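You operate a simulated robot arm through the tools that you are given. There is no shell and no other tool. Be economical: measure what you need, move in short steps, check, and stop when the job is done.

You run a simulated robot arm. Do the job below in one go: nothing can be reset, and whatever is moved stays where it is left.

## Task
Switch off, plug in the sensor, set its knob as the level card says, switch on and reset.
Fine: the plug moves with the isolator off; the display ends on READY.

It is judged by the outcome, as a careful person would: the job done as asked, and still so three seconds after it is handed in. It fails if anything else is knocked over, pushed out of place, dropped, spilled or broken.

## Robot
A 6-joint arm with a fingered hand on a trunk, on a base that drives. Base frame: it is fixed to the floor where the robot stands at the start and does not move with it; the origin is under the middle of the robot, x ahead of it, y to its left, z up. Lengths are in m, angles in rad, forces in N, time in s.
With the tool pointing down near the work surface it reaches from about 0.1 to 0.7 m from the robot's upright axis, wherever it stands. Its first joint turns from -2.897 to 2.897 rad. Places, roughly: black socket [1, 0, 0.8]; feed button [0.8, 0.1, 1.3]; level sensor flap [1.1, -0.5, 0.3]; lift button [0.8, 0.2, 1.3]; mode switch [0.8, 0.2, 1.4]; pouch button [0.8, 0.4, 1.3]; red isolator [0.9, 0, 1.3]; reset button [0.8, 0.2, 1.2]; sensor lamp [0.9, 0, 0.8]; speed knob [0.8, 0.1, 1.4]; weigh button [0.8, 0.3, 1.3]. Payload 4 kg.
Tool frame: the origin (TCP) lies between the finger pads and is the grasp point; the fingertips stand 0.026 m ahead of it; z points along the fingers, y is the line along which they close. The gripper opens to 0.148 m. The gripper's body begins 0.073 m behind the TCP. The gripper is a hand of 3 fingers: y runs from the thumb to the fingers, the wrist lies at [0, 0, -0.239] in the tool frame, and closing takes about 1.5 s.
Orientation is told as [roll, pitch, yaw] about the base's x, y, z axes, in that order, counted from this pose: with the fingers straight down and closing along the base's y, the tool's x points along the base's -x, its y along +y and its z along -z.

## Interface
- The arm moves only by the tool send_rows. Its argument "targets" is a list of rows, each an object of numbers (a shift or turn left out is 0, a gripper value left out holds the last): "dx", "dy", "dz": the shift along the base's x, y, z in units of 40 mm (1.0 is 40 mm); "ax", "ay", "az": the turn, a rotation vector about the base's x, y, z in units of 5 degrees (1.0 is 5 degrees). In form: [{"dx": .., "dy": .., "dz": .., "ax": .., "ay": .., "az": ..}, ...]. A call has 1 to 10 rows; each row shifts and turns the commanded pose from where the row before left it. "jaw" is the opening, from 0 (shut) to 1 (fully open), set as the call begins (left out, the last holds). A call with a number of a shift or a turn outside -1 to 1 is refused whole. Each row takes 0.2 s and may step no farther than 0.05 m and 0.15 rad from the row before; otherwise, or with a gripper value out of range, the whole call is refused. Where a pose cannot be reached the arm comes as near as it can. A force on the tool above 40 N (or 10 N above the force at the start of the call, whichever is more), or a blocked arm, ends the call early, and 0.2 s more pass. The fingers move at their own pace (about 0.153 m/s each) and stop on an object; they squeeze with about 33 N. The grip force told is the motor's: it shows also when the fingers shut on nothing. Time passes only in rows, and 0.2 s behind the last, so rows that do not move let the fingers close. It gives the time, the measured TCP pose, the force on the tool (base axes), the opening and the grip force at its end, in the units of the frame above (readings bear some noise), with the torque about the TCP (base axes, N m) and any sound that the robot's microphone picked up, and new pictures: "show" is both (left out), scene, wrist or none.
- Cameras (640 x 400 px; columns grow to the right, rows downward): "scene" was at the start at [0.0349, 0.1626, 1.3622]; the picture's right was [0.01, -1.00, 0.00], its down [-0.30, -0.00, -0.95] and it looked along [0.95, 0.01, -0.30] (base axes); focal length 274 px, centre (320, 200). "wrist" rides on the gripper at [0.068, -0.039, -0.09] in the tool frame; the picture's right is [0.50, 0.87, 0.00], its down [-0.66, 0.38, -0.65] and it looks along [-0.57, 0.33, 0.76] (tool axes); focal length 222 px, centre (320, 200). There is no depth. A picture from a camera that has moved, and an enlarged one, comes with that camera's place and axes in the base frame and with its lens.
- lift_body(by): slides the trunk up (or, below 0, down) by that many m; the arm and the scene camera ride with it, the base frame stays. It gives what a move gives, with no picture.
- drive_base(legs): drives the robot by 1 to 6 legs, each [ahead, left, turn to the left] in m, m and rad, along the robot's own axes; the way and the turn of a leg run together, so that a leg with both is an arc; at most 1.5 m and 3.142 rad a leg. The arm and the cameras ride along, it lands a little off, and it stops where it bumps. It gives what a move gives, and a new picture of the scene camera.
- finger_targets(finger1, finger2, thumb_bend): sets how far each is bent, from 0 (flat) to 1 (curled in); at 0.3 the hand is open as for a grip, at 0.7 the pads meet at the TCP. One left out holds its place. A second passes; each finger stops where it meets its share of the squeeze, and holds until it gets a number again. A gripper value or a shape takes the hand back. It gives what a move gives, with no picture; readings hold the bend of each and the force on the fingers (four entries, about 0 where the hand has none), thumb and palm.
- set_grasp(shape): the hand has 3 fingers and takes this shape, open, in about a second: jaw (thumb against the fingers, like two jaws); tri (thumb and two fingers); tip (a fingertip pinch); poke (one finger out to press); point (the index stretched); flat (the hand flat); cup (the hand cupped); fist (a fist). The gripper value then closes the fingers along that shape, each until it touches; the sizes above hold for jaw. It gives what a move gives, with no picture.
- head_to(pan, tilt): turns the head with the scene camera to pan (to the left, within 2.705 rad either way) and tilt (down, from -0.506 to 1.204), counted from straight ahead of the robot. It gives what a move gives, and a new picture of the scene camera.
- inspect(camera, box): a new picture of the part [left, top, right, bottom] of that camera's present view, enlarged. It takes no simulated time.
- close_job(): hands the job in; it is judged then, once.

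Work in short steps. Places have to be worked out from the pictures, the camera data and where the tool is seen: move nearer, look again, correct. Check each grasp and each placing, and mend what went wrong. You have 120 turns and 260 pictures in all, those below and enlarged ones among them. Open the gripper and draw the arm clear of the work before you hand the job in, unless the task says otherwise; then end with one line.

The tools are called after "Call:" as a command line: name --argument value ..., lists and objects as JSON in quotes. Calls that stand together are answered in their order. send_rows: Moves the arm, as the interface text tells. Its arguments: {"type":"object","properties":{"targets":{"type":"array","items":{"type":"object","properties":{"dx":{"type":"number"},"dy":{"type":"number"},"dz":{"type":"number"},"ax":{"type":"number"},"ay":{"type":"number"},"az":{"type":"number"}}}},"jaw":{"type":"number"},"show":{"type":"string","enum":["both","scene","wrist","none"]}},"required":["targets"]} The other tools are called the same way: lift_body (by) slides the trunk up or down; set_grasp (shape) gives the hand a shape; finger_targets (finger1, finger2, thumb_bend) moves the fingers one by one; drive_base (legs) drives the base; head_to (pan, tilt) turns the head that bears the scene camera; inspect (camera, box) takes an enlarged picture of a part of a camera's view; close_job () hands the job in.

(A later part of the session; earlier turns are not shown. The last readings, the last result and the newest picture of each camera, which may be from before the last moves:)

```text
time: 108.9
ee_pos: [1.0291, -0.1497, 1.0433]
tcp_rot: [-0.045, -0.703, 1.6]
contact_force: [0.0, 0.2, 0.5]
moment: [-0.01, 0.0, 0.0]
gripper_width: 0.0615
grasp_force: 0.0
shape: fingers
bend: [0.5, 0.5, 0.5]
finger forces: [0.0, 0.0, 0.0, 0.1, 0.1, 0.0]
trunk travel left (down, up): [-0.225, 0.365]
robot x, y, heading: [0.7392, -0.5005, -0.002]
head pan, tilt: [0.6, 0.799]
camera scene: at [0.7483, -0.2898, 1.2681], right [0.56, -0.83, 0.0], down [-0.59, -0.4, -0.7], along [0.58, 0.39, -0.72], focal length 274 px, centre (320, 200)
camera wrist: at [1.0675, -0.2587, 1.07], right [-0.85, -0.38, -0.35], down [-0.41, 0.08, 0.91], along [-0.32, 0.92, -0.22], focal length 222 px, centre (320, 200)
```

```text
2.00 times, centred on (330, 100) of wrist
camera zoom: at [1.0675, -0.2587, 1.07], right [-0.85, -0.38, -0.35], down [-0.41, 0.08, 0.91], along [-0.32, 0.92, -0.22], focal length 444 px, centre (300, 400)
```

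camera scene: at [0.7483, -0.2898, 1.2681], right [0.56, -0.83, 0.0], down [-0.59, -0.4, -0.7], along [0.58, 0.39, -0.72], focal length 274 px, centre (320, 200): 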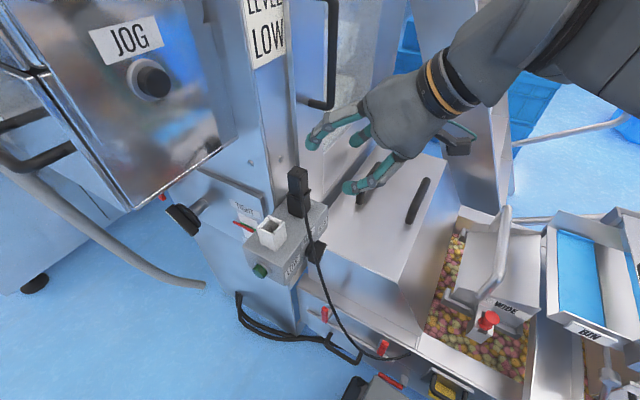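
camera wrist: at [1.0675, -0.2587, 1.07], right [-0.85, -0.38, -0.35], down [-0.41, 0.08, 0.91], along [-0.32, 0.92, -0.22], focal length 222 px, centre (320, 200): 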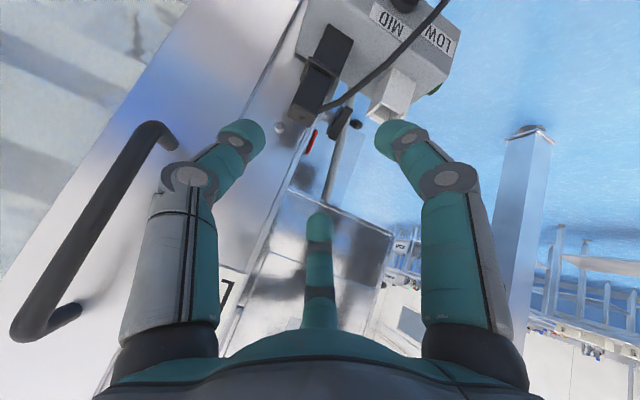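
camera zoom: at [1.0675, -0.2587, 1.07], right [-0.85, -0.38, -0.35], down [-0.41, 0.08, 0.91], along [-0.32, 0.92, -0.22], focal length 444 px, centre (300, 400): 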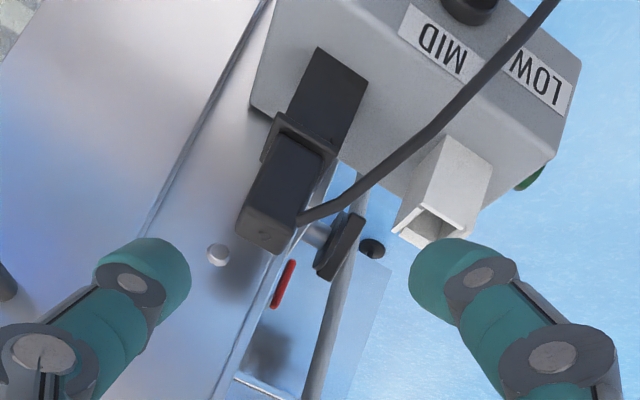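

The plug is in. Now the knob: I need a view from the front, so I'll back off in -y and lower a bit.

Call:
send_rows --targets '[{"dy": -0.7}, {"dy": -0.7, "dz": -0.5}, {"dz": -0.9}, {"dz": -0.9}]'

Call:
inspect --camera "wrist" --box '[220, 40, 460, 200]'

```text
time: 109.9
ee_pos: [1.0017, -0.1719, 0.9595]
tcp_rot: [-0.045, -0.699, 1.597]
contact_force: [-0.5, 0.5, -0.3]
moment: [0.01, 0.02, 0.03]
gripper_width: 0.0619
grasp_force: 0.0
shape: fingers
bend: [0.5, 0.5, 0.5]
finger forces: [0.1, 0.1, 0.0, 0.0, 0.0, 0.1]
out of reach, approached as far as the arm can: row 2, 3, 4
trunk travel left (down, up): [-0.225, 0.365]
robot x, y, heading: [0.7392, -0.5023, -0.007]
head pan, tilt: [0.6, 0.799]
camera scene: at [0.7481, -0.2901, 1.2682], right [0.56, -0.83, 0.0], down [-0.59, -0.4, -0.7], along [0.58, 0.39, -0.72], focal length 274 px, centre (320, 200)
camera wrist: at [1.04, -0.2818, 0.987], right [-0.86, -0.38, -0.35], down [-0.41, 0.08, 0.91], along [-0.32, 0.92, -0.23], focal length 222 px, centre (320, 200)
```

scene: 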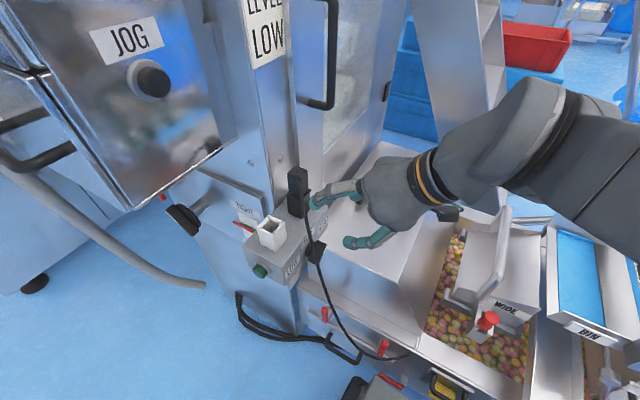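
wrist: 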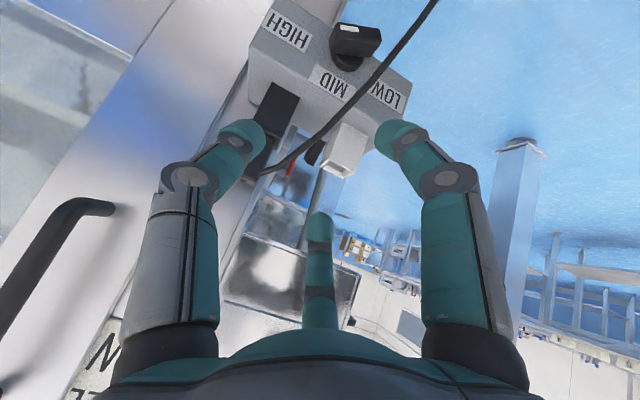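

```text
2.50 times, centred on (340, 120) of wrist
camera zoom: at [1.04, -0.2818, 0.987], right [-0.86, -0.38, -0.35], down [-0.41, 0.08, 0.91], along [-0.32, 0.92, -0.23], focal length 555 px, centre (270, 400)
```

zoom: 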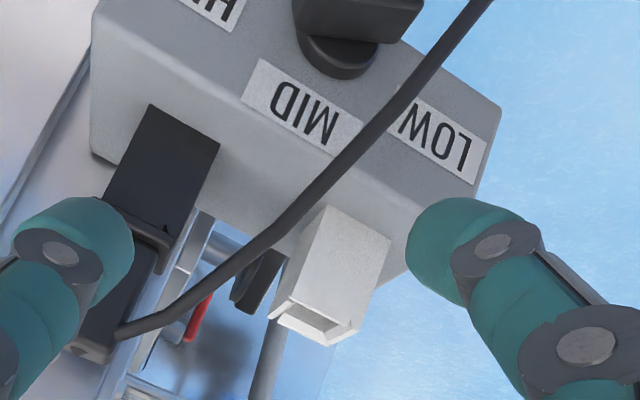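

Call:
inspect --camera "wrist" --box '[240, 0, 440, 125]'

Call:
inspect --camera "scene" --box '[270, 210, 340, 290]'

```text
3.20 times, centred on (340, 62) of wrist
camera zoom: at [1.04, -0.2818, 0.987], right [-0.86, -0.38, -0.35], down [-0.41, 0.08, 0.91], along [-0.32, 0.92, -0.23], focal length 711 px, centre (256, 640)
```

zoom: 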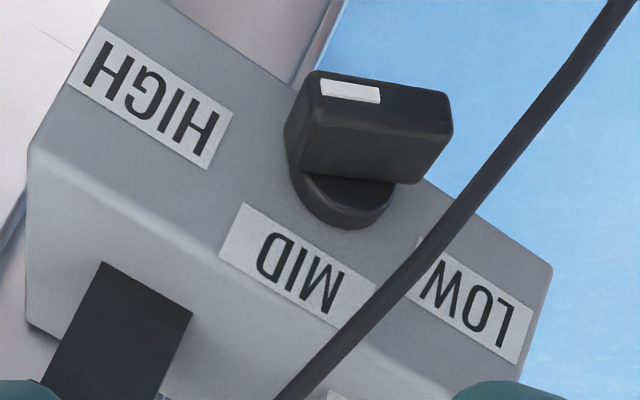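

```text
5.00 times, centred on (305, 250) of scene
camera zoom: at [0.7481, -0.2901, 1.2682], right [0.56, -0.83, 0.0], down [-0.59, -0.4, -0.7], along [0.58, 0.39, -0.72], focal length 1370 px, centre (395, -50)
```

zoom: 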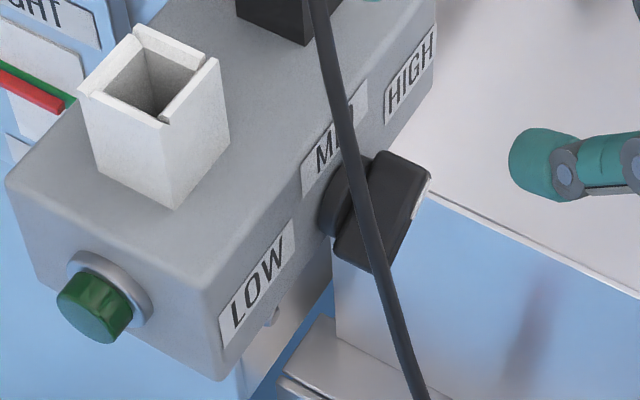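

Knob: centre (1.001,-0.092,0.791), bar horizontal with the white pointer at +x (HIGH); LOW lies at about 170°, counter-clockwise over the top. I'll go back to the left stand, where the horizontal tool pose worked. First I'll raise the hand, then drive.

Call:
send_rows --targets '[{"dz": 0.8}, {"dz": 0.8}, {"dy": -0.5}]' --show "none"

Call:
drive_base --legs '[[-0.3, 0.06, 0]]'

Call:
send_rows --targets '[{"ax": -1}, {"ax": -1}, {"ax": -1}, {"ax": -1}, {"ax": -1}, {"ax": -1}, {"ax": -1}, {"ax": -1}, {"az": -1}, {"az": -1}]' --show "none"

Call:
send_rows --targets '[{"az": -1}, {"az": -1}, {"az": -1}, {"az": -1}, {"az": -1}, {"az": -1}, {"az": -1}, {"az": -1}, {"az": -1}, {"az": -1}]' --show "scene"

```text
time: 110.7
ee_pos: [1.0041, -0.1908, 1.0231]
tcp_rot: [-0.045, -0.696, 1.598]
contact_force: [-1.1, 1.1, -0.3]
moment: [0.0, -0.01, 0.02]
gripper_width: 0.0619
grasp_force: 0.1
shape: fingers
bend: [0.5, 0.5, 0.5]
finger forces: [0.0, 0.1, 0.0, 0.0, 0.0, 0.0]
trunk travel left (down, up): [-0.225, 0.365]
robot x, y, heading: [0.7395, -0.5021, -0.004]
head pan, tilt: [0.6, 0.799]
```

```text
time: 112.8
ee_pos: [0.7032, -0.1288, 1.0242]
tcp_rot: [-0.045, -0.701, 1.599]
contact_force: [0.1, 0.0, -0.2]
moment: [0.01, -0.04, -0.02]
gripper_width: 0.0617
grasp_force: 0.1
shape: fingers
bend: [0.5, 0.5, 0.5]
finger forces: [0.0, 0.0, 0.0, 0.0, 0.0, 0.1]
trunk travel left (down, up): [-0.225, 0.365]
robot x, y, heading: [0.4381, -0.4392, -0.001]
head pan, tilt: [0.6, 0.799]
camera scene: at [0.4491, -0.2295, 1.2681], right [0.56, -0.83, 0.0], down [-0.59, -0.4, -0.7], along [0.58, 0.39, -0.72], focal length 274 px, centre (320, 200)
```

scene: 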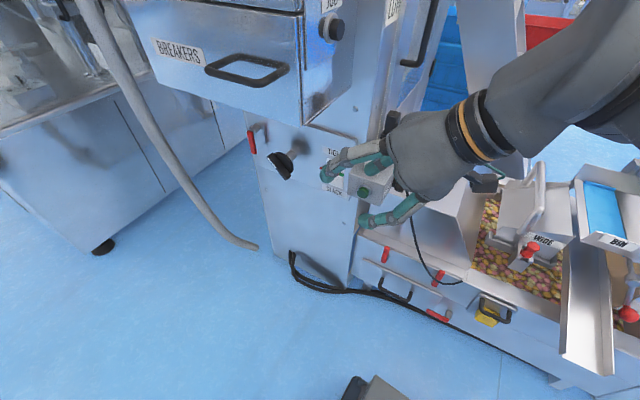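

```text
time: 115.0
ee_pos: [0.7035, -0.1297, 1.0243]
tcp_rot: [-0.029, -0.001, 1.415]
contact_force: [0.0, -0.1, 0.2]
moment: [0.0, 0.02, 0.02]
gripper_width: 0.0618
grasp_force: 0.2
shape: fingers
bend: [0.5, 0.5, 0.5]
finger forces: [0.0, 0.0, 0.0, 0.1, 0.1, 0.0]
trunk travel left (down, up): [-0.225, 0.365]
robot x, y, heading: [0.4425, -0.4361, -0.003]
head pan, tilt: [0.6, 0.799]
```

```text
time: 117.2
ee_pos: [0.7036, -0.1297, 1.0239]
tcp_rot: [-0.027, -0.003, 0.542]
contact_force: [-0.2, -0.1, 0.2]
moment: [-0.04, -0.01, -0.02]
gripper_width: 0.0617
grasp_force: 0.1
shape: fingers
bend: [0.5, 0.5, 0.5]
finger forces: [0.0, 0.1, 0.0, 0.0, 0.0, 0.1]
trunk travel left (down, up): [-0.225, 0.365]
robot x, y, heading: [0.4408, -0.4351, -0.003]
head pan, tilt: [0.6, 0.799]
camera scene: at [0.449, -0.2295, 1.2681], right [0.56, -0.83, 0.0], down [-0.59, -0.4, -0.7], along [0.58, 0.39, -0.72], focal length 274 px, centre (320, 200)
```

scene: 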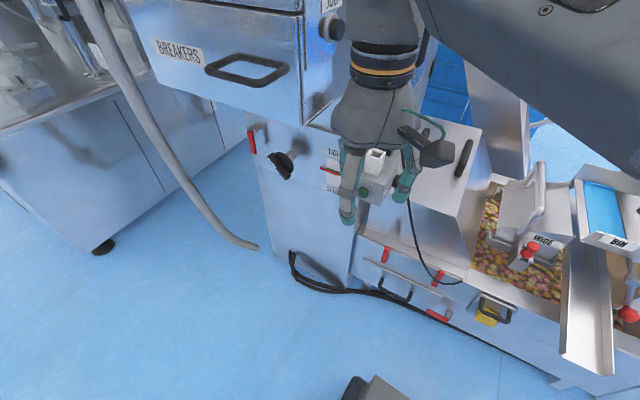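

Next I'll yaw to 0, move out to about (0.92,-0.33), and swing the tool to horizontal +y with the poke shape.

Call:
set_grasp --shape "poke"

Call:
send_rows --targets '[{"az": -1, "dy": -1}, {"az": -1, "dy": -1}, {"az": -1, "dy": -0.8, "dx": 0.5}, {"az": -1, "dy": -0.8, "dx": 0.5}, {"az": -1, "dx": 1, "dy": -0.5}, {"az": -1, "dx": 1, "dy": -0.3}, {"dx": 1}, {"dx": 1, "ax": 0.5}, {"dx": 0.5, "ax": 1}, {"ax": 1}]' --show "none"

Call:
send_rows --targets '[{"ax": 1}, {"ax": 1}, {"ax": 1}, {"ax": 1}, {"ax": 1}, {"ax": 1}, {"ax": 1}, {"ax": 1}, {"ax": 1}, {"ax": 1}]' --show "none"

Call:
send_rows --targets '[{"ax": 1}, {"ax": 1}, {"ax": 1}, {"ax": 1}, {"ax": 1}]'

```text
time: 118.1
ee_pos: [0.7036, -0.1304, 1.0237]
tcp_rot: [-0.028, -0.001, 0.546]
contact_force: [0.1, -0.6, -0.6]
moment: [0.01, 0.0, 0.04]
gripper_width: 0.0
grasp_force: 0.0
shape: poke
bend: [1.0, 1.0, 0.4]
finger forces: [0.0, 0.0, 0.0, 0.0, 0.1, 0.1]
trunk travel left (down, up): [-0.225, 0.365]
robot x, y, heading: [0.4424, -0.4342, -0.0]
head pan, tilt: [0.6, 0.799]
```

```text
time: 120.3
ee_pos: [0.9247, -0.3059, 1.0238]
tcp_rot: [0.19, -0.006, 0.021]
contact_force: [1.0, 0.7, -0.5]
moment: [-0.04, 0.03, 0.03]
gripper_width: 0.0001
grasp_force: 0.1
shape: poke
bend: [1.0, 1.0, 0.4]
finger forces: [0.1, 0.1, 0.0, 0.0, 0.1, 0.0]
trunk travel left (down, up): [-0.225, 0.365]
robot x, y, heading: [0.4402, -0.434, -0.002]
head pan, tilt: [0.6, 0.799]
```

```text
time: 122.5
ee_pos: [0.9229, -0.3072, 1.0233]
tcp_rot: [1.066, -0.021, 0.008]
contact_force: [-0.9, 0.2, 0.4]
moment: [-0.03, 0.03, -0.01]
gripper_width: 0.0
grasp_force: 0.0
shape: poke
bend: [1.0, 1.0, 0.4]
finger forces: [0.1, 0.0, 0.1, 0.1, 0.0, 0.0]
trunk travel left (down, up): [-0.225, 0.365]
robot x, y, heading: [0.4432, -0.4333, 0.001]
head pan, tilt: [0.6, 0.799]
```

```text
time: 123.7
ee_pos: [0.9233, -0.306, 1.0233]
tcp_rot: [1.501, -0.021, -0.001]
contact_force: [-0.2, 0.3, 0.3]
moment: [0.0, -0.01, -0.01]
gripper_width: 0.0
grasp_force: 0.1
shape: poke
bend: [1.0, 1.0, 0.4]
finger forces: [0.1, 0.1, 0.0, 0.0, 0.0, 0.1]
trunk travel left (down, up): [-0.225, 0.365]
robot x, y, heading: [0.4385, -0.4358, -0.003]
head pan, tilt: [0.6, 0.799]
camera scene: at [0.4489, -0.2295, 1.2681], right [0.56, -0.83, 0.0], down [-0.59, -0.4, -0.7], along [0.58, 0.39, -0.72], focal length 274 px, centre (320, 200)
camera wrist: at [0.8568, -0.3991, 0.9904], right [-0.52, 0.06, 0.85], down [0.65, -0.63, 0.44], along [0.56, 0.78, 0.29], focal length 222 px, centre (320, 200)
```

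scene: 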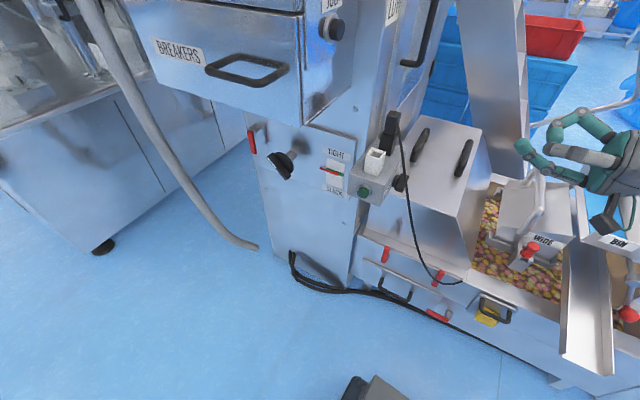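
wrist: 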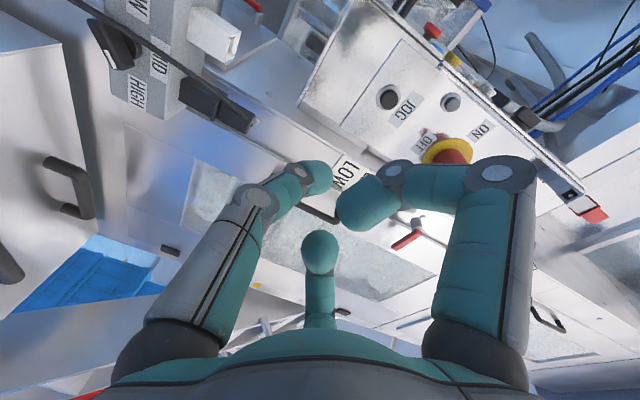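

The pose is good. I'll lower the trunk so the fingertip is near knob height.

Call:
lift_body --by -0.215

Call:
head_to --pan 0.3 --tilt 0.4

Call:
inspect --camera "wrist" --box '[160, 0, 480, 200]'

Call:
inspect --camera "scene" --box '[260, 160, 420, 280]'

```text
time: 126.0
ee_pos: [0.9246, -0.3064, 0.8096]
tcp_rot: [1.5, -0.021, -0.001]
contact_force: [0.0, -0.1, -0.8]
moment: [0.01, -0.01, 0.01]
gripper_width: 0.0
grasp_force: 0.0
shape: poke
bend: [1.0, 1.0, 0.4]
finger forces: [0.1, 0.1, 0.0, 0.0, 0.0, 0.0]
trunk travel left (down, up): [-0.01, 0.58]
robot x, y, heading: [0.4371, -0.4376, -0.004]
head pan, tilt: [0.6, 0.799]
```

```text
time: 126.8
ee_pos: [0.924, -0.3072, 0.8089]
tcp_rot: [1.499, -0.022, 0.001]
contact_force: [-0.5, -0.3, 0.0]
moment: [-0.01, 0.01, 0.01]
gripper_width: 0.0002
grasp_force: 0.0
shape: poke
bend: [1.0, 1.0, 0.4]
finger forces: [0.1, 0.0, 0.0, 0.1, 0.1, 0.0]
trunk travel left (down, up): [-0.01, 0.58]
robot x, y, heading: [0.4425, -0.4368, -0.005]
head pan, tilt: [0.3, 0.4]
camera scene: at [0.4709, -0.2477, 1.0882], right [0.29, -0.96, 0.0], down [-0.37, -0.11, -0.92], along [0.88, 0.27, -0.39], focal length 274 px, centre (320, 200)
```

scene: 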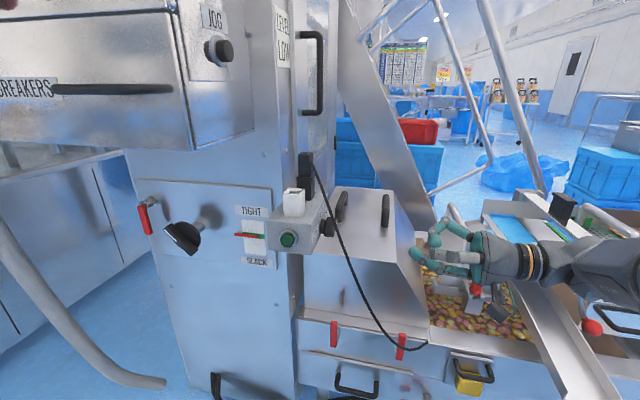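

```text
2.00 times, centred on (320, 100) of wrist
camera zoom: at [0.8568, -0.3991, 0.7755], right [-0.52, 0.06, 0.85], down [0.65, -0.63, 0.44], along [0.56, 0.78, 0.28], focal length 444 px, centre (320, 400)
```

zoom: 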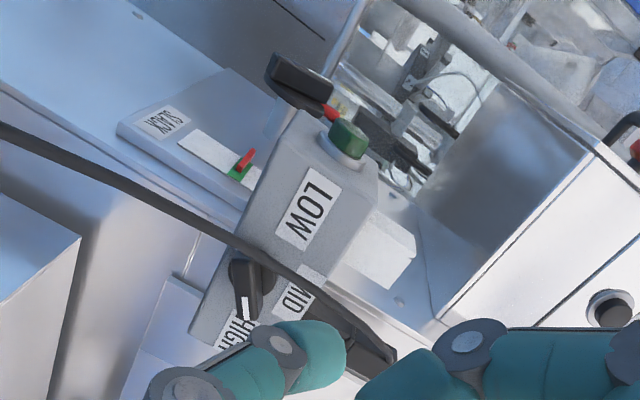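

```text
3.33 times, centred on (340, 220) of scene
camera zoom: at [0.4709, -0.2477, 1.0882], right [0.29, -0.96, 0.0], down [-0.37, -0.11, -0.92], along [0.88, 0.27, -0.39], focal length 914 px, centre (253, 133)
```

zoom: 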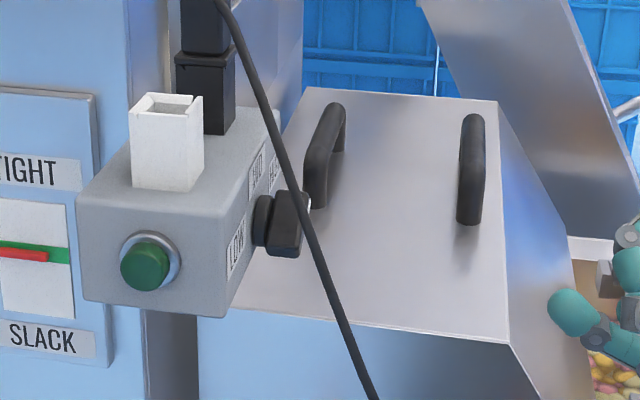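

I'll zoom in tightly on the knob from both cameras.

Call:
inspect --camera "wrist" --box '[240, 90, 340, 170]'

Call:
inspect --camera "scene" --box '[300, 190, 370, 260]'

```text
5.00 times, centred on (290, 130) of wrist
camera zoom: at [0.8568, -0.3991, 0.7755], right [-0.52, 0.06, 0.85], down [0.65, -0.63, 0.44], along [0.56, 0.78, 0.28], focal length 1111 px, centre (470, 550)
```

zoom: 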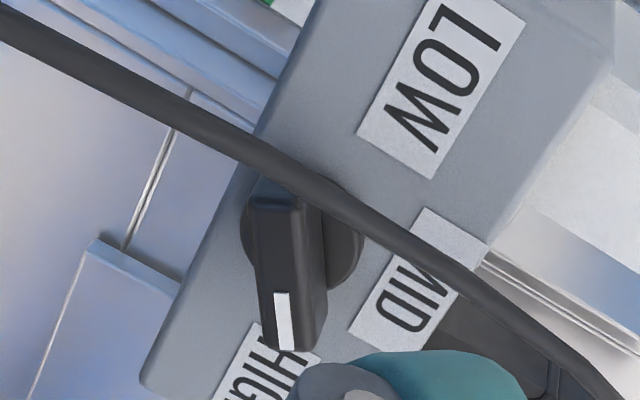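

```text
5.71 times, centred on (335, 225) of scene
camera zoom: at [0.4709, -0.2477, 1.0882], right [0.29, -0.96, 0.0], down [-0.37, -0.11, -0.92], along [0.88, 0.27, -0.39], focal length 1566 px, centre (234, 57)
```

zoom: 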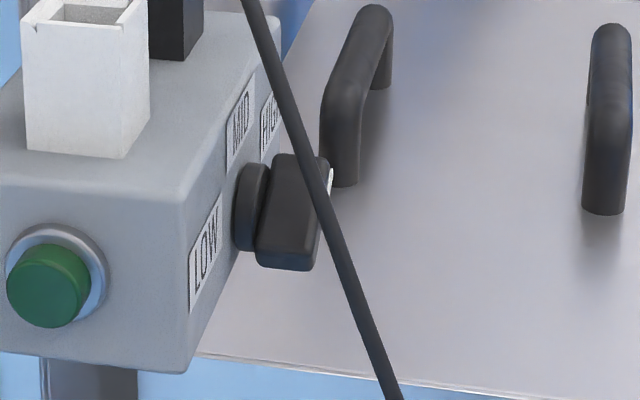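

I measure the pointer at about 30° above +x (HIGH), so LOW is the mirror at about 150°. Plan: put the fingertip under the pointer end at (1.02,0.776) and sweep it over in an arc. First I'll line up short of it.

Call:
send_rows --targets '[{"dx": 0.8, "dz": -0.25}, {"dx": 0.8, "dz": -0.25}, {"dx": 0.8, "dz": -0.2}, {"dy": 0.7}, {"dy": 0.7}, {"dy": 0.6}, {}]'

Call:
inspect --camera "scene" --box '[290, 180, 390, 270]'

Call:
inspect --camera "wrist" --box '[200, 60, 400, 280]'

```text
time: 128.4
ee_pos: [1.0196, -0.2245, 0.7811]
tcp_rot: [1.499, -0.022, -0.001]
contact_force: [-0.2, 0.1, -0.4]
moment: [-0.01, -0.03, -0.02]
gripper_width: 0.0
grasp_force: 0.0
shape: poke
bend: [1.0, 1.0, 0.4]
finger forces: [0.0, 0.0, 0.0, 0.0, 0.1, 0.0]
trunk travel left (down, up): [-0.01, 0.58]
robot x, y, heading: [0.4398, -0.4354, 0.002]
head pan, tilt: [0.3, 0.4]
camera scene: at [0.4709, -0.2478, 1.0882], right [0.29, -0.96, 0.0], down [-0.37, -0.11, -0.92], along [0.88, 0.27, -0.39], focal length 274 px, centre (320, 200)
camera wrist: at [0.9533, -0.3183, 0.7467], right [-0.52, 0.06, 0.85], down [0.65, -0.63, 0.44], along [0.56, 0.78, 0.28], focal length 222 px, centre (320, 200)
```

scene: 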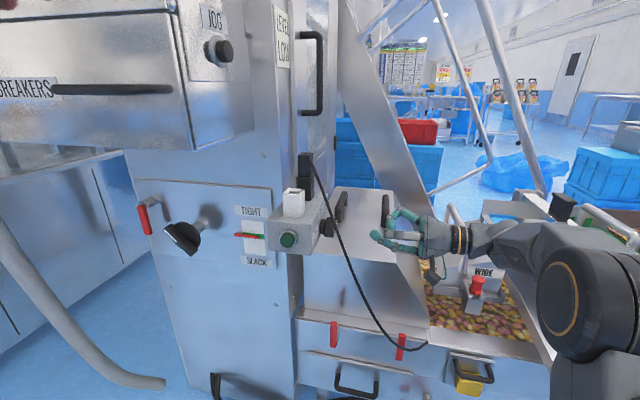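
wrist: 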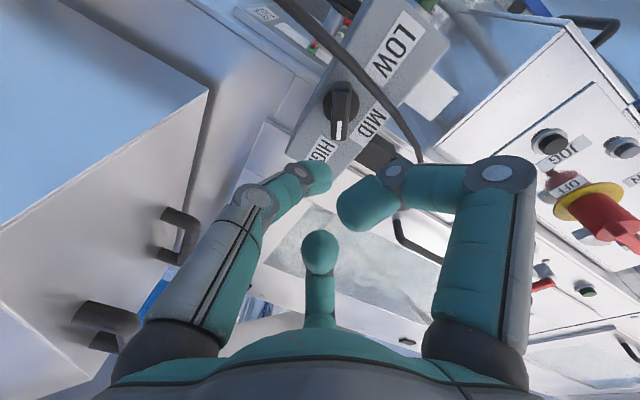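

```text
4.44 times, centred on (340, 225) of scene
camera zoom: at [0.4709, -0.2478, 1.0882], right [0.29, -0.96, 0.0], down [-0.37, -0.11, -0.92], along [0.88, 0.27, -0.39], focal length 1218 px, centre (231, 89)
```

zoom: 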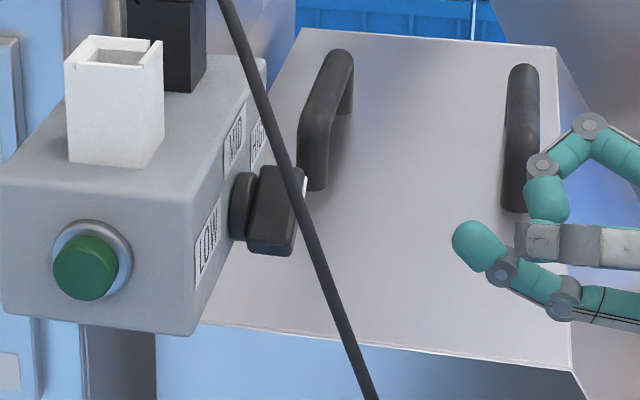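

```text
1.82 times, centred on (300, 170) of wrist
camera zoom: at [0.9533, -0.3183, 0.7467], right [-0.52, 0.06, 0.85], down [0.65, -0.63, 0.44], along [0.56, 0.78, 0.28], focal length 404 px, centre (356, 254)
```

zoom: 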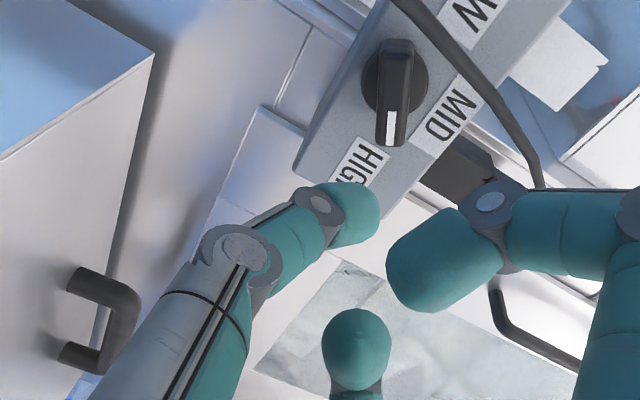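

The view confirms the pointer at 31°. I'll give a little more clearance, advance under the pointer end, and sweep to about 90°.

Call:
send_rows --targets '[{"dx": 0.08, "dz": -0.13}, {"dy": 0.8}, {"dy": 0.8}, {"dy": 0.6}, {"dx": 0.03, "dz": 0.265}, {"dx": 0.04, "dz": 0.315}, {"dx": -0.12, "dz": 0.295}]'

Call:
inspect --camera "scene" --box '[290, 180, 390, 270]'

Call:
inspect --camera "wrist" --box '[200, 0, 440, 200]'

```text
time: 130.1
ee_pos: [1.0223, -0.1374, 0.8115]
tcp_rot: [1.501, -0.021, 0.001]
contact_force: [0.8, 0.9, -0.4]
moment: [0.01, 0.0, 0.01]
gripper_width: 0.0
grasp_force: 0.0
shape: poke
bend: [1.0, 1.0, 0.4]
finger forces: [0.0, 0.0, 0.0, 0.0, 0.8, 0.1]
trunk travel left (down, up): [-0.01, 0.58]
robot x, y, heading: [0.4416, -0.4368, -0.002]
head pan, tilt: [0.3, 0.4]
camera scene: at [0.4711, -0.2477, 1.0882], right [0.29, -0.96, 0.0], down [-0.37, -0.11, -0.92], along [0.88, 0.27, -0.39], focal length 274 px, centre (320, 200)
camera wrist: at [0.954, -0.2306, 0.7774], right [-0.52, 0.06, 0.85], down [0.65, -0.63, 0.44], along [0.56, 0.78, 0.28], focal length 222 px, centre (320, 200)
```

scene: 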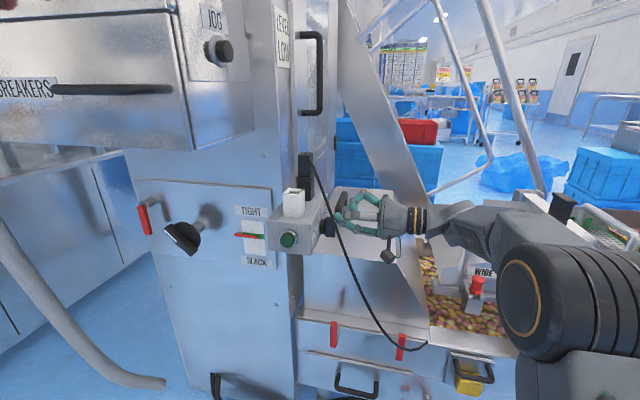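
wrist: 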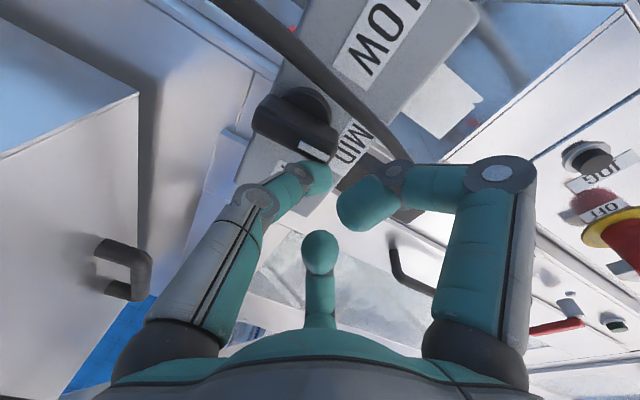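

```text
4.44 times, centred on (340, 225) of scene
camera zoom: at [0.4711, -0.2477, 1.0882], right [0.29, -0.96, 0.0], down [-0.37, -0.11, -0.92], along [0.88, 0.27, -0.39], focal length 1218 px, centre (231, 89)
```

zoom: 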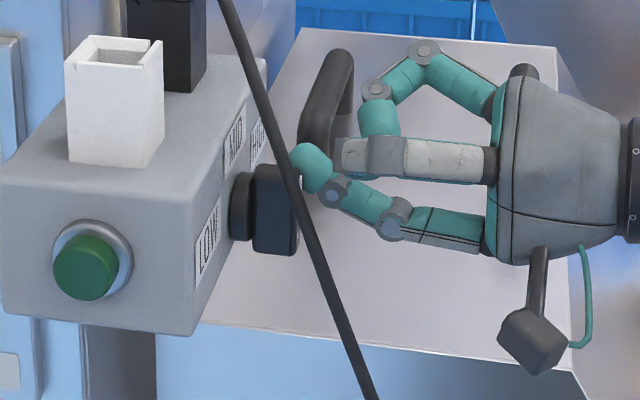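

```text
2.00 times, centred on (320, 100) of wrist
camera zoom: at [0.954, -0.2306, 0.7774], right [-0.52, 0.06, 0.85], down [0.65, -0.63, 0.44], along [0.56, 0.78, 0.28], focal length 444 px, centre (320, 400)
```

zoom: 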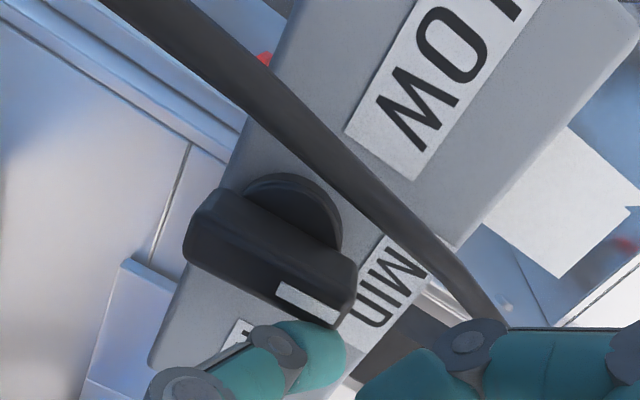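

The knob has turned to MID. I'll continue the arc toward LOW.

Call:
send_rows --targets '[{"dx": -0.15, "dz": 0.1}, {"dx": -0.15, "dz": 0.08}, {"dx": -0.16, "dz": 0.03}, {"dx": -0.16, "dz": 0.01}]'

Call:
inspect --camera "scene" --box '[290, 180, 390, 270]'

Call:
inspect --camera "wrist" --box '[200, 0, 440, 200]'

```text
time: 131.1
ee_pos: [0.9955, -0.1386, 0.8196]
tcp_rot: [1.5, -0.022, 0.0]
contact_force: [0.5, -1.7, 0.7]
moment: [0.04, -0.02, -0.02]
gripper_width: 0.0
grasp_force: 0.1
shape: poke
bend: [1.0, 1.0, 0.4]
finger forces: [0.0, 0.0, 0.0, 0.0, 1.5, 0.0]
trunk travel left (down, up): [-0.01, 0.58]
robot x, y, heading: [0.439, -0.4401, -0.001]
head pan, tilt: [0.3, 0.4]
camera scene: at [0.4709, -0.2478, 1.0883], right [0.29, -0.96, 0.0], down [-0.37, -0.11, -0.92], along [0.88, 0.27, -0.39], focal length 274 px, centre (320, 200)
camera wrist: at [0.9289, -0.2307, 0.7864], right [-0.52, 0.06, 0.85], down [0.65, -0.63, 0.44], along [0.56, 0.78, 0.28], focal length 222 px, centre (320, 200)
```

scene: 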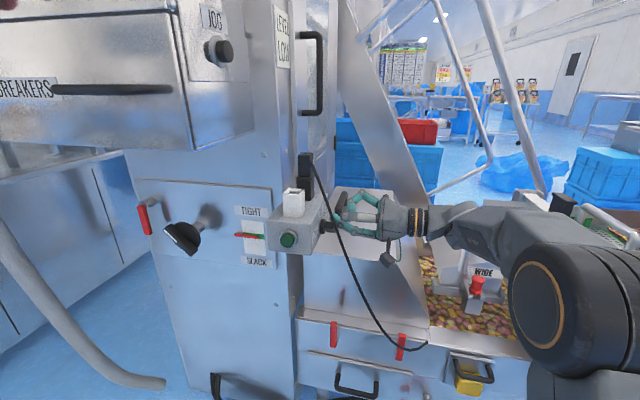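
wrist: 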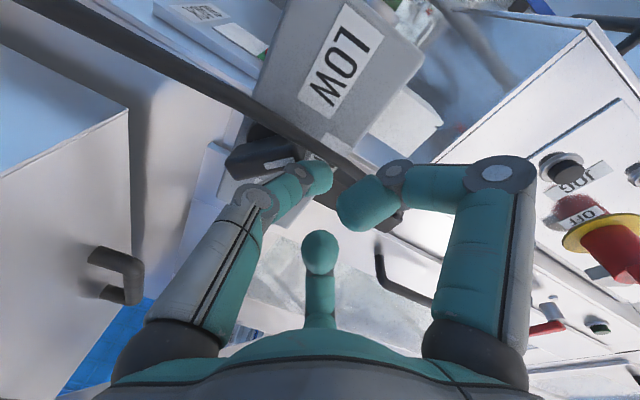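

```text
4.44 times, centred on (340, 225) of scene
camera zoom: at [0.4709, -0.2478, 1.0883], right [0.29, -0.96, 0.0], down [-0.37, -0.11, -0.92], along [0.88, 0.27, -0.39], focal length 1218 px, centre (231, 89)
```

zoom: 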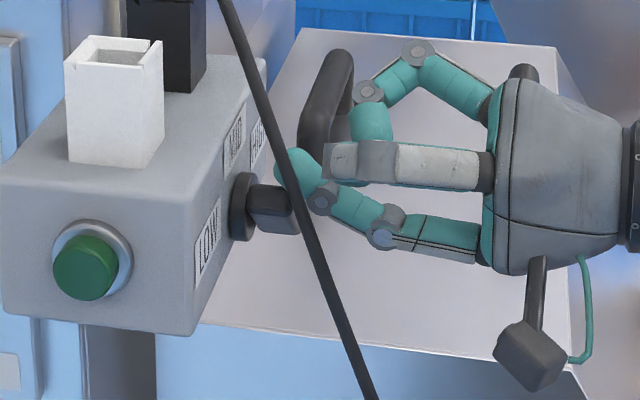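

```text
2.00 times, centred on (320, 100) of wrist
camera zoom: at [0.9289, -0.2307, 0.7864], right [-0.52, 0.06, 0.85], down [0.65, -0.63, 0.44], along [0.56, 0.78, 0.28], focal length 444 px, centre (320, 400)
```

zoom: 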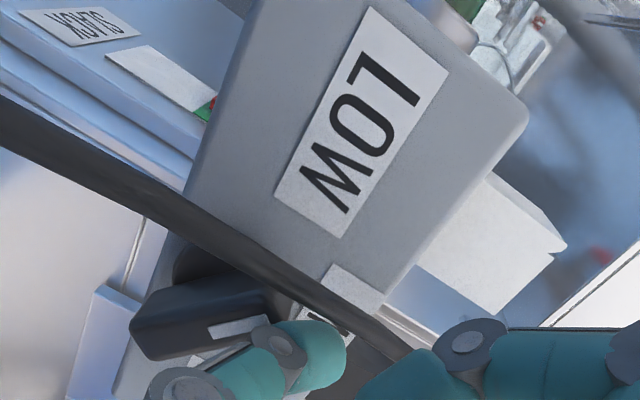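

The pointer is now at about 127°. I'll push a little more, left and down, to reach about 150°.

Call:
send_rows --targets '[{"dx": -0.1, "dz": -0.05}, {"dx": -0.08, "dz": -0.08}, {}]'

Call:
inspect --camera "wrist" --box '[200, 50, 400, 200]'

Call:
inspect --camera "scene" --box '[300, 190, 370, 260]'

```text
time: 131.8
ee_pos: [0.9877, -0.1391, 0.8153]
tcp_rot: [1.502, -0.023, -0.002]
contact_force: [1.3, -4.7, 7.7]
moment: [0.06, -0.02, -0.05]
gripper_width: 0.0
grasp_force: 0.0
shape: poke
bend: [1.0, 1.0, 0.4]
finger forces: [0.0, 0.0, 0.0, 0.2, 8.0, 0.0]
trunk travel left (down, up): [-0.01, 0.58]
robot x, y, heading: [0.4365, -0.4387, -0.003]
head pan, tilt: [0.3, 0.4]
camera scene: at [0.4707, -0.2483, 1.0884], right [0.29, -0.96, 0.0], down [-0.37, -0.11, -0.92], along [0.88, 0.27, -0.39], focal length 274 px, centre (320, 200)
camera wrist: at [0.9219, -0.2316, 0.7817], right [-0.52, 0.06, 0.85], down [0.64, -0.63, 0.44], along [0.56, 0.78, 0.29], focal length 222 px, centre (320, 200)
```

scene: 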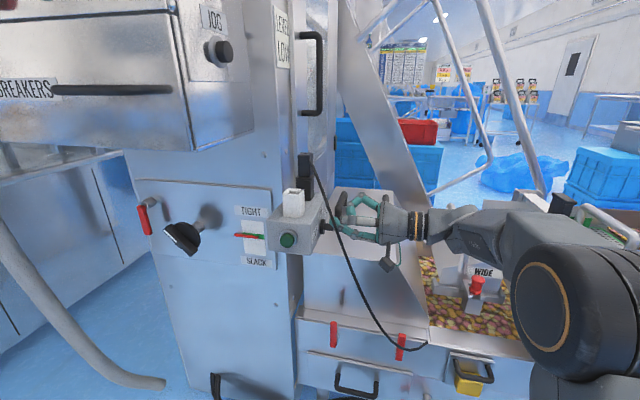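
wrist: 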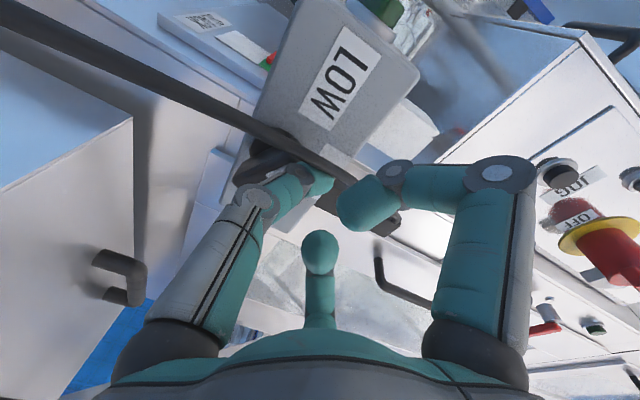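

```text
2.67 times, centred on (300, 125) of wrist
camera zoom: at [0.9219, -0.2316, 0.7817], right [-0.52, 0.06, 0.85], down [0.64, -0.63, 0.44], along [0.56, 0.78, 0.29], focal length 592 px, centre (373, 400)
```

zoom: 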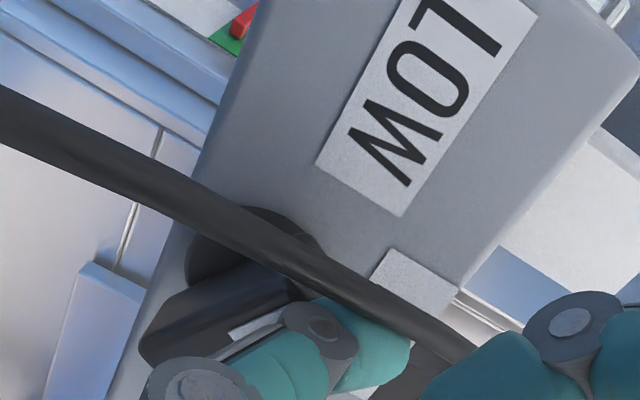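

```text
5.71 times, centred on (335, 225) of scene
camera zoom: at [0.4707, -0.2483, 1.0884], right [0.29, -0.96, 0.0], down [-0.37, -0.11, -0.92], along [0.88, 0.27, -0.39], focal length 1566 px, centre (234, 57)
```

zoom: 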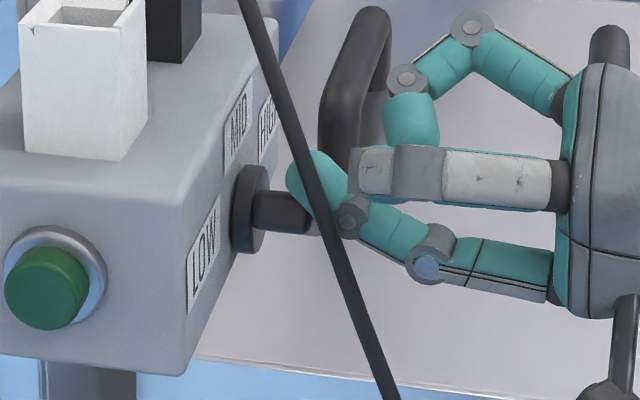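

The pointer is at about 147° with light resistance. I'll lift off, withdraw and check.

Call:
send_rows --targets '[{"dz": 0.25}, {"dy": -0.8}, {"dy": -0.8}, {"dy": -0.8}]'

Call:
inspect --camera "wrist" --box '[200, 0, 440, 170]'

Call:
inspect --camera "scene" --box '[280, 140, 400, 260]'

```text
time: 132.8
ee_pos: [0.9894, -0.2359, 0.8236]
tcp_rot: [1.5, -0.02, -0.001]
contact_force: [0.1, 0.3, 0.5]
moment: [0.02, 0.01, 0.02]
gripper_width: 0.0
grasp_force: 0.0
shape: poke
bend: [1.0, 1.0, 0.4]
finger forces: [0.0, 0.0, 0.0, 0.0, 0.0, 0.0]
trunk travel left (down, up): [-0.01, 0.58]
robot x, y, heading: [0.435, -0.4358, -0.002]
head pan, tilt: [0.3, 0.4]
camera scene: at [0.4709, -0.2476, 1.0882], right [0.29, -0.96, 0.0], down [-0.37, -0.11, -0.92], along [0.88, 0.27, -0.39], focal length 274 px, centre (320, 200)
camera wrist: at [0.9224, -0.3271, 0.7911], right [-0.52, 0.06, 0.85], down [0.65, -0.63, 0.44], along [0.56, 0.78, 0.28], focal length 222 px, centre (320, 200)
```

scene: 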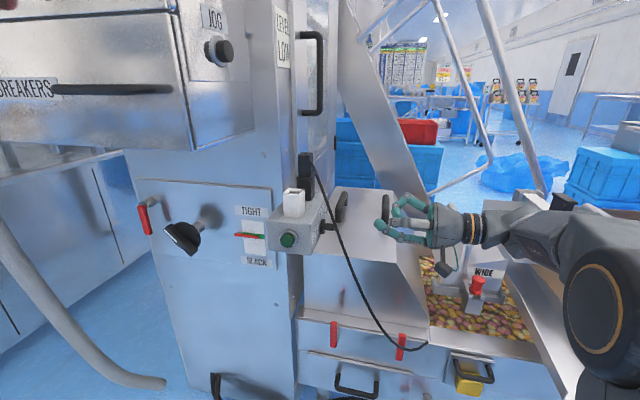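
wrist: 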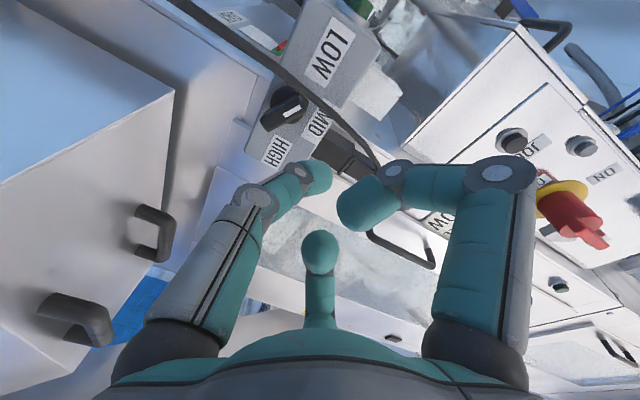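

```text
2.35 times, centred on (320, 85) of wrist
camera zoom: at [0.9224, -0.3271, 0.7911], right [-0.52, 0.06, 0.85], down [0.65, -0.63, 0.44], along [0.56, 0.78, 0.28], focal length 523 px, centre (320, 471)
```

zoom: 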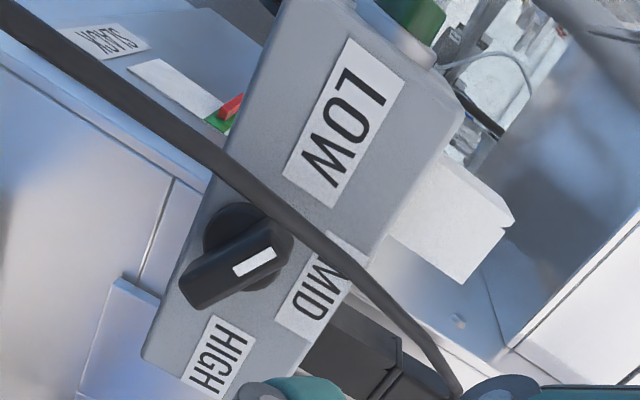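

```text
3.33 times, centred on (340, 200) of scene
camera zoom: at [0.4709, -0.2476, 1.0882], right [0.29, -0.96, 0.0], down [-0.37, -0.11, -0.92], along [0.88, 0.27, -0.39], focal length 914 px, centre (253, 200)
```

zoom: 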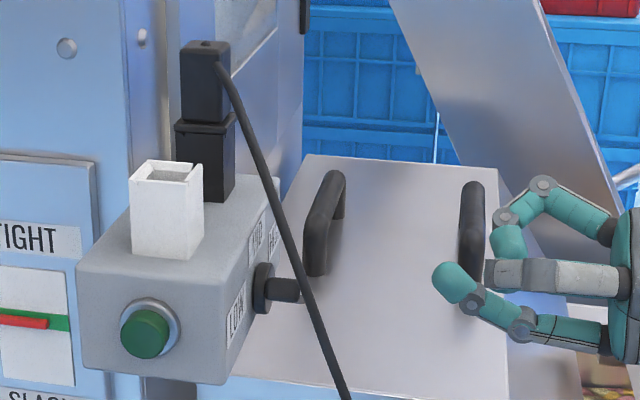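

The pointer now sits at about 150°, aimed at LOW, and the plug is still seated. Next is the isolator back ON: raise the trunk and line up at the left side of the bar's lower end.

Call:
lift_body --by 0.415

Call:
send_rows --targets '[{"dx": -0.7, "dz": 0.55}, {"dx": -0.7, "dz": 0.55}, {"dx": -0.7, "dz": 0.55}, {"dy": 0.8}, {"dy": 0.8}, {"dy": 0.6}, {}]'

Call:
inspect --camera "wrist" --box '[200, 0, 460, 200]'

```text
refused: 0.415 is not a number from -0.4 to 0.4
```

```text
time: 134.4
ee_pos: [0.905, -0.146, 0.8917]
tcp_rot: [1.499, -0.022, 0.0]
contact_force: [0.0, 0.0, 0.9]
moment: [-0.01, 0.02, -0.01]
gripper_width: 0.0
grasp_force: 0.0
shape: poke
bend: [1.0, 1.0, 0.4]
finger forces: [0.1, 0.0, 0.0, 0.0, 0.0, 0.0]
trunk travel left (down, up): [-0.01, 0.58]
robot x, y, heading: [0.4399, -0.4344, -0.003]
head pan, tilt: [0.3, 0.4]
camera scene: at [0.4709, -0.2478, 1.0882], right [0.29, -0.96, 0.0], down [-0.37, -0.11, -0.92], along [0.88, 0.27, -0.39], focal length 274 px, centre (320, 200)
camera wrist: at [0.8378, -0.2388, 0.8571], right [-0.52, 0.06, 0.85], down [0.65, -0.63, 0.44], along [0.56, 0.78, 0.28], focal length 222 px, centre (320, 200)
```

scene: 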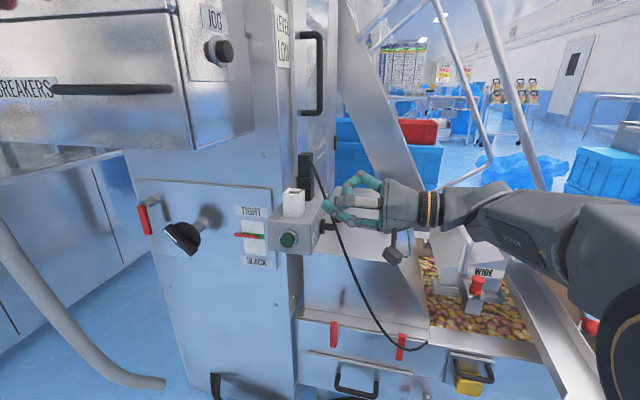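
wrist: 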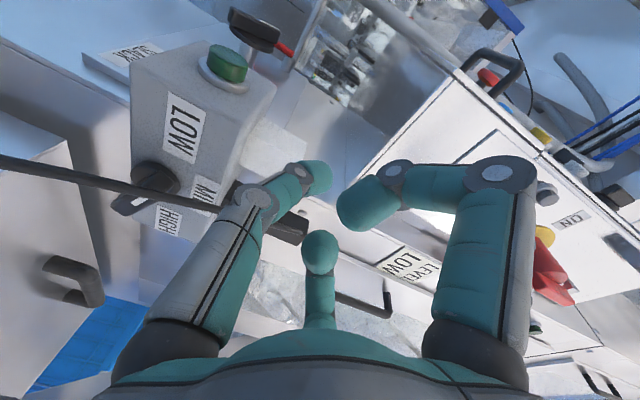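

```text
2.00 times, centred on (330, 100) of wrist
camera zoom: at [0.8378, -0.2388, 0.8571], right [-0.52, 0.06, 0.85], down [0.65, -0.63, 0.44], along [0.56, 0.78, 0.28], focal length 444 px, centre (300, 400)
```

zoom: 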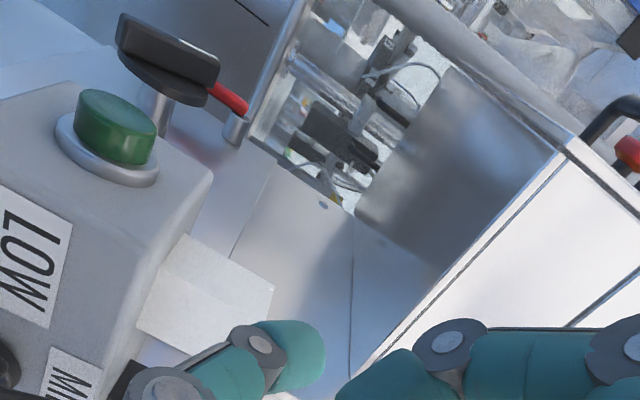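

The lift was refused (over 0.4 m) and the hand moved at low level, but nothing was touched. I'll back it off in -y first.

Call:
send_rows --targets '[{"dy": -0.8}, {"dy": -0.8}, {"dy": -0.6}]' --show "none"

Call:
lift_body --by 0.39

Call:
head_to --pan 0.2 --tilt 0.3

```text
time: 135.2
ee_pos: [0.9046, -0.2334, 0.8902]
tcp_rot: [1.5, -0.02, 0.001]
contact_force: [0.0, 0.7, 0.1]
moment: [0.0, 0.0, -0.01]
gripper_width: 0.0
grasp_force: 0.0
shape: poke
bend: [1.0, 1.0, 0.4]
finger forces: [0.0, 0.0, 0.0, 0.1, 0.0, 0.0]
trunk travel left (down, up): [-0.01, 0.58]
robot x, y, heading: [0.4421, -0.4371, 0.001]
head pan, tilt: [0.3, 0.4]
```

```text
time: 139.0
ee_pos: [0.9052, -0.2349, 1.2814]
tcp_rot: [1.5, -0.021, 0.002]
contact_force: [0.1, 0.1, 0.3]
moment: [-0.01, 0.02, 0.0]
gripper_width: 0.0
grasp_force: 0.1
shape: poke
bend: [1.0, 1.0, 0.4]
finger forces: [0.0, 0.0, 0.1, 0.0, 0.0, 0.1]
trunk travel left (down, up): [-0.4, 0.19]
robot x, y, heading: [0.4379, -0.4359, -0.006]
head pan, tilt: [0.3, 0.4]
```

```text
time: 139.7
ee_pos: [0.9063, -0.2351, 1.2798]
tcp_rot: [1.5, -0.021, -0.001]
contact_force: [-0.1, -0.2, 0.0]
moment: [0.0, 0.01, 0.02]
gripper_width: 0.0001
grasp_force: 0.0
shape: poke
bend: [1.0, 1.0, 0.4]
finger forces: [0.1, 0.1, 0.0, 0.0, 0.1, 0.0]
trunk travel left (down, up): [-0.4, 0.19]
robot x, y, heading: [0.4426, -0.4383, -0.002]
head pan, tilt: [0.201, 0.3]
camera scene: at [0.4739, -0.2565, 1.4874], right [0.2, -0.98, 0.0], down [-0.29, -0.06, -0.96], along [0.94, 0.19, -0.3], focal length 274 px, centre (320, 200)
```

scene: 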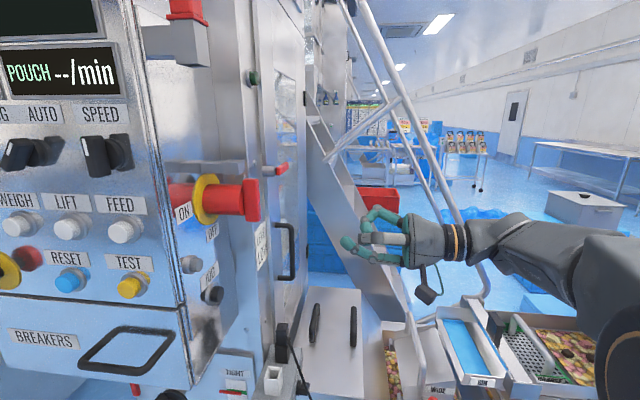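

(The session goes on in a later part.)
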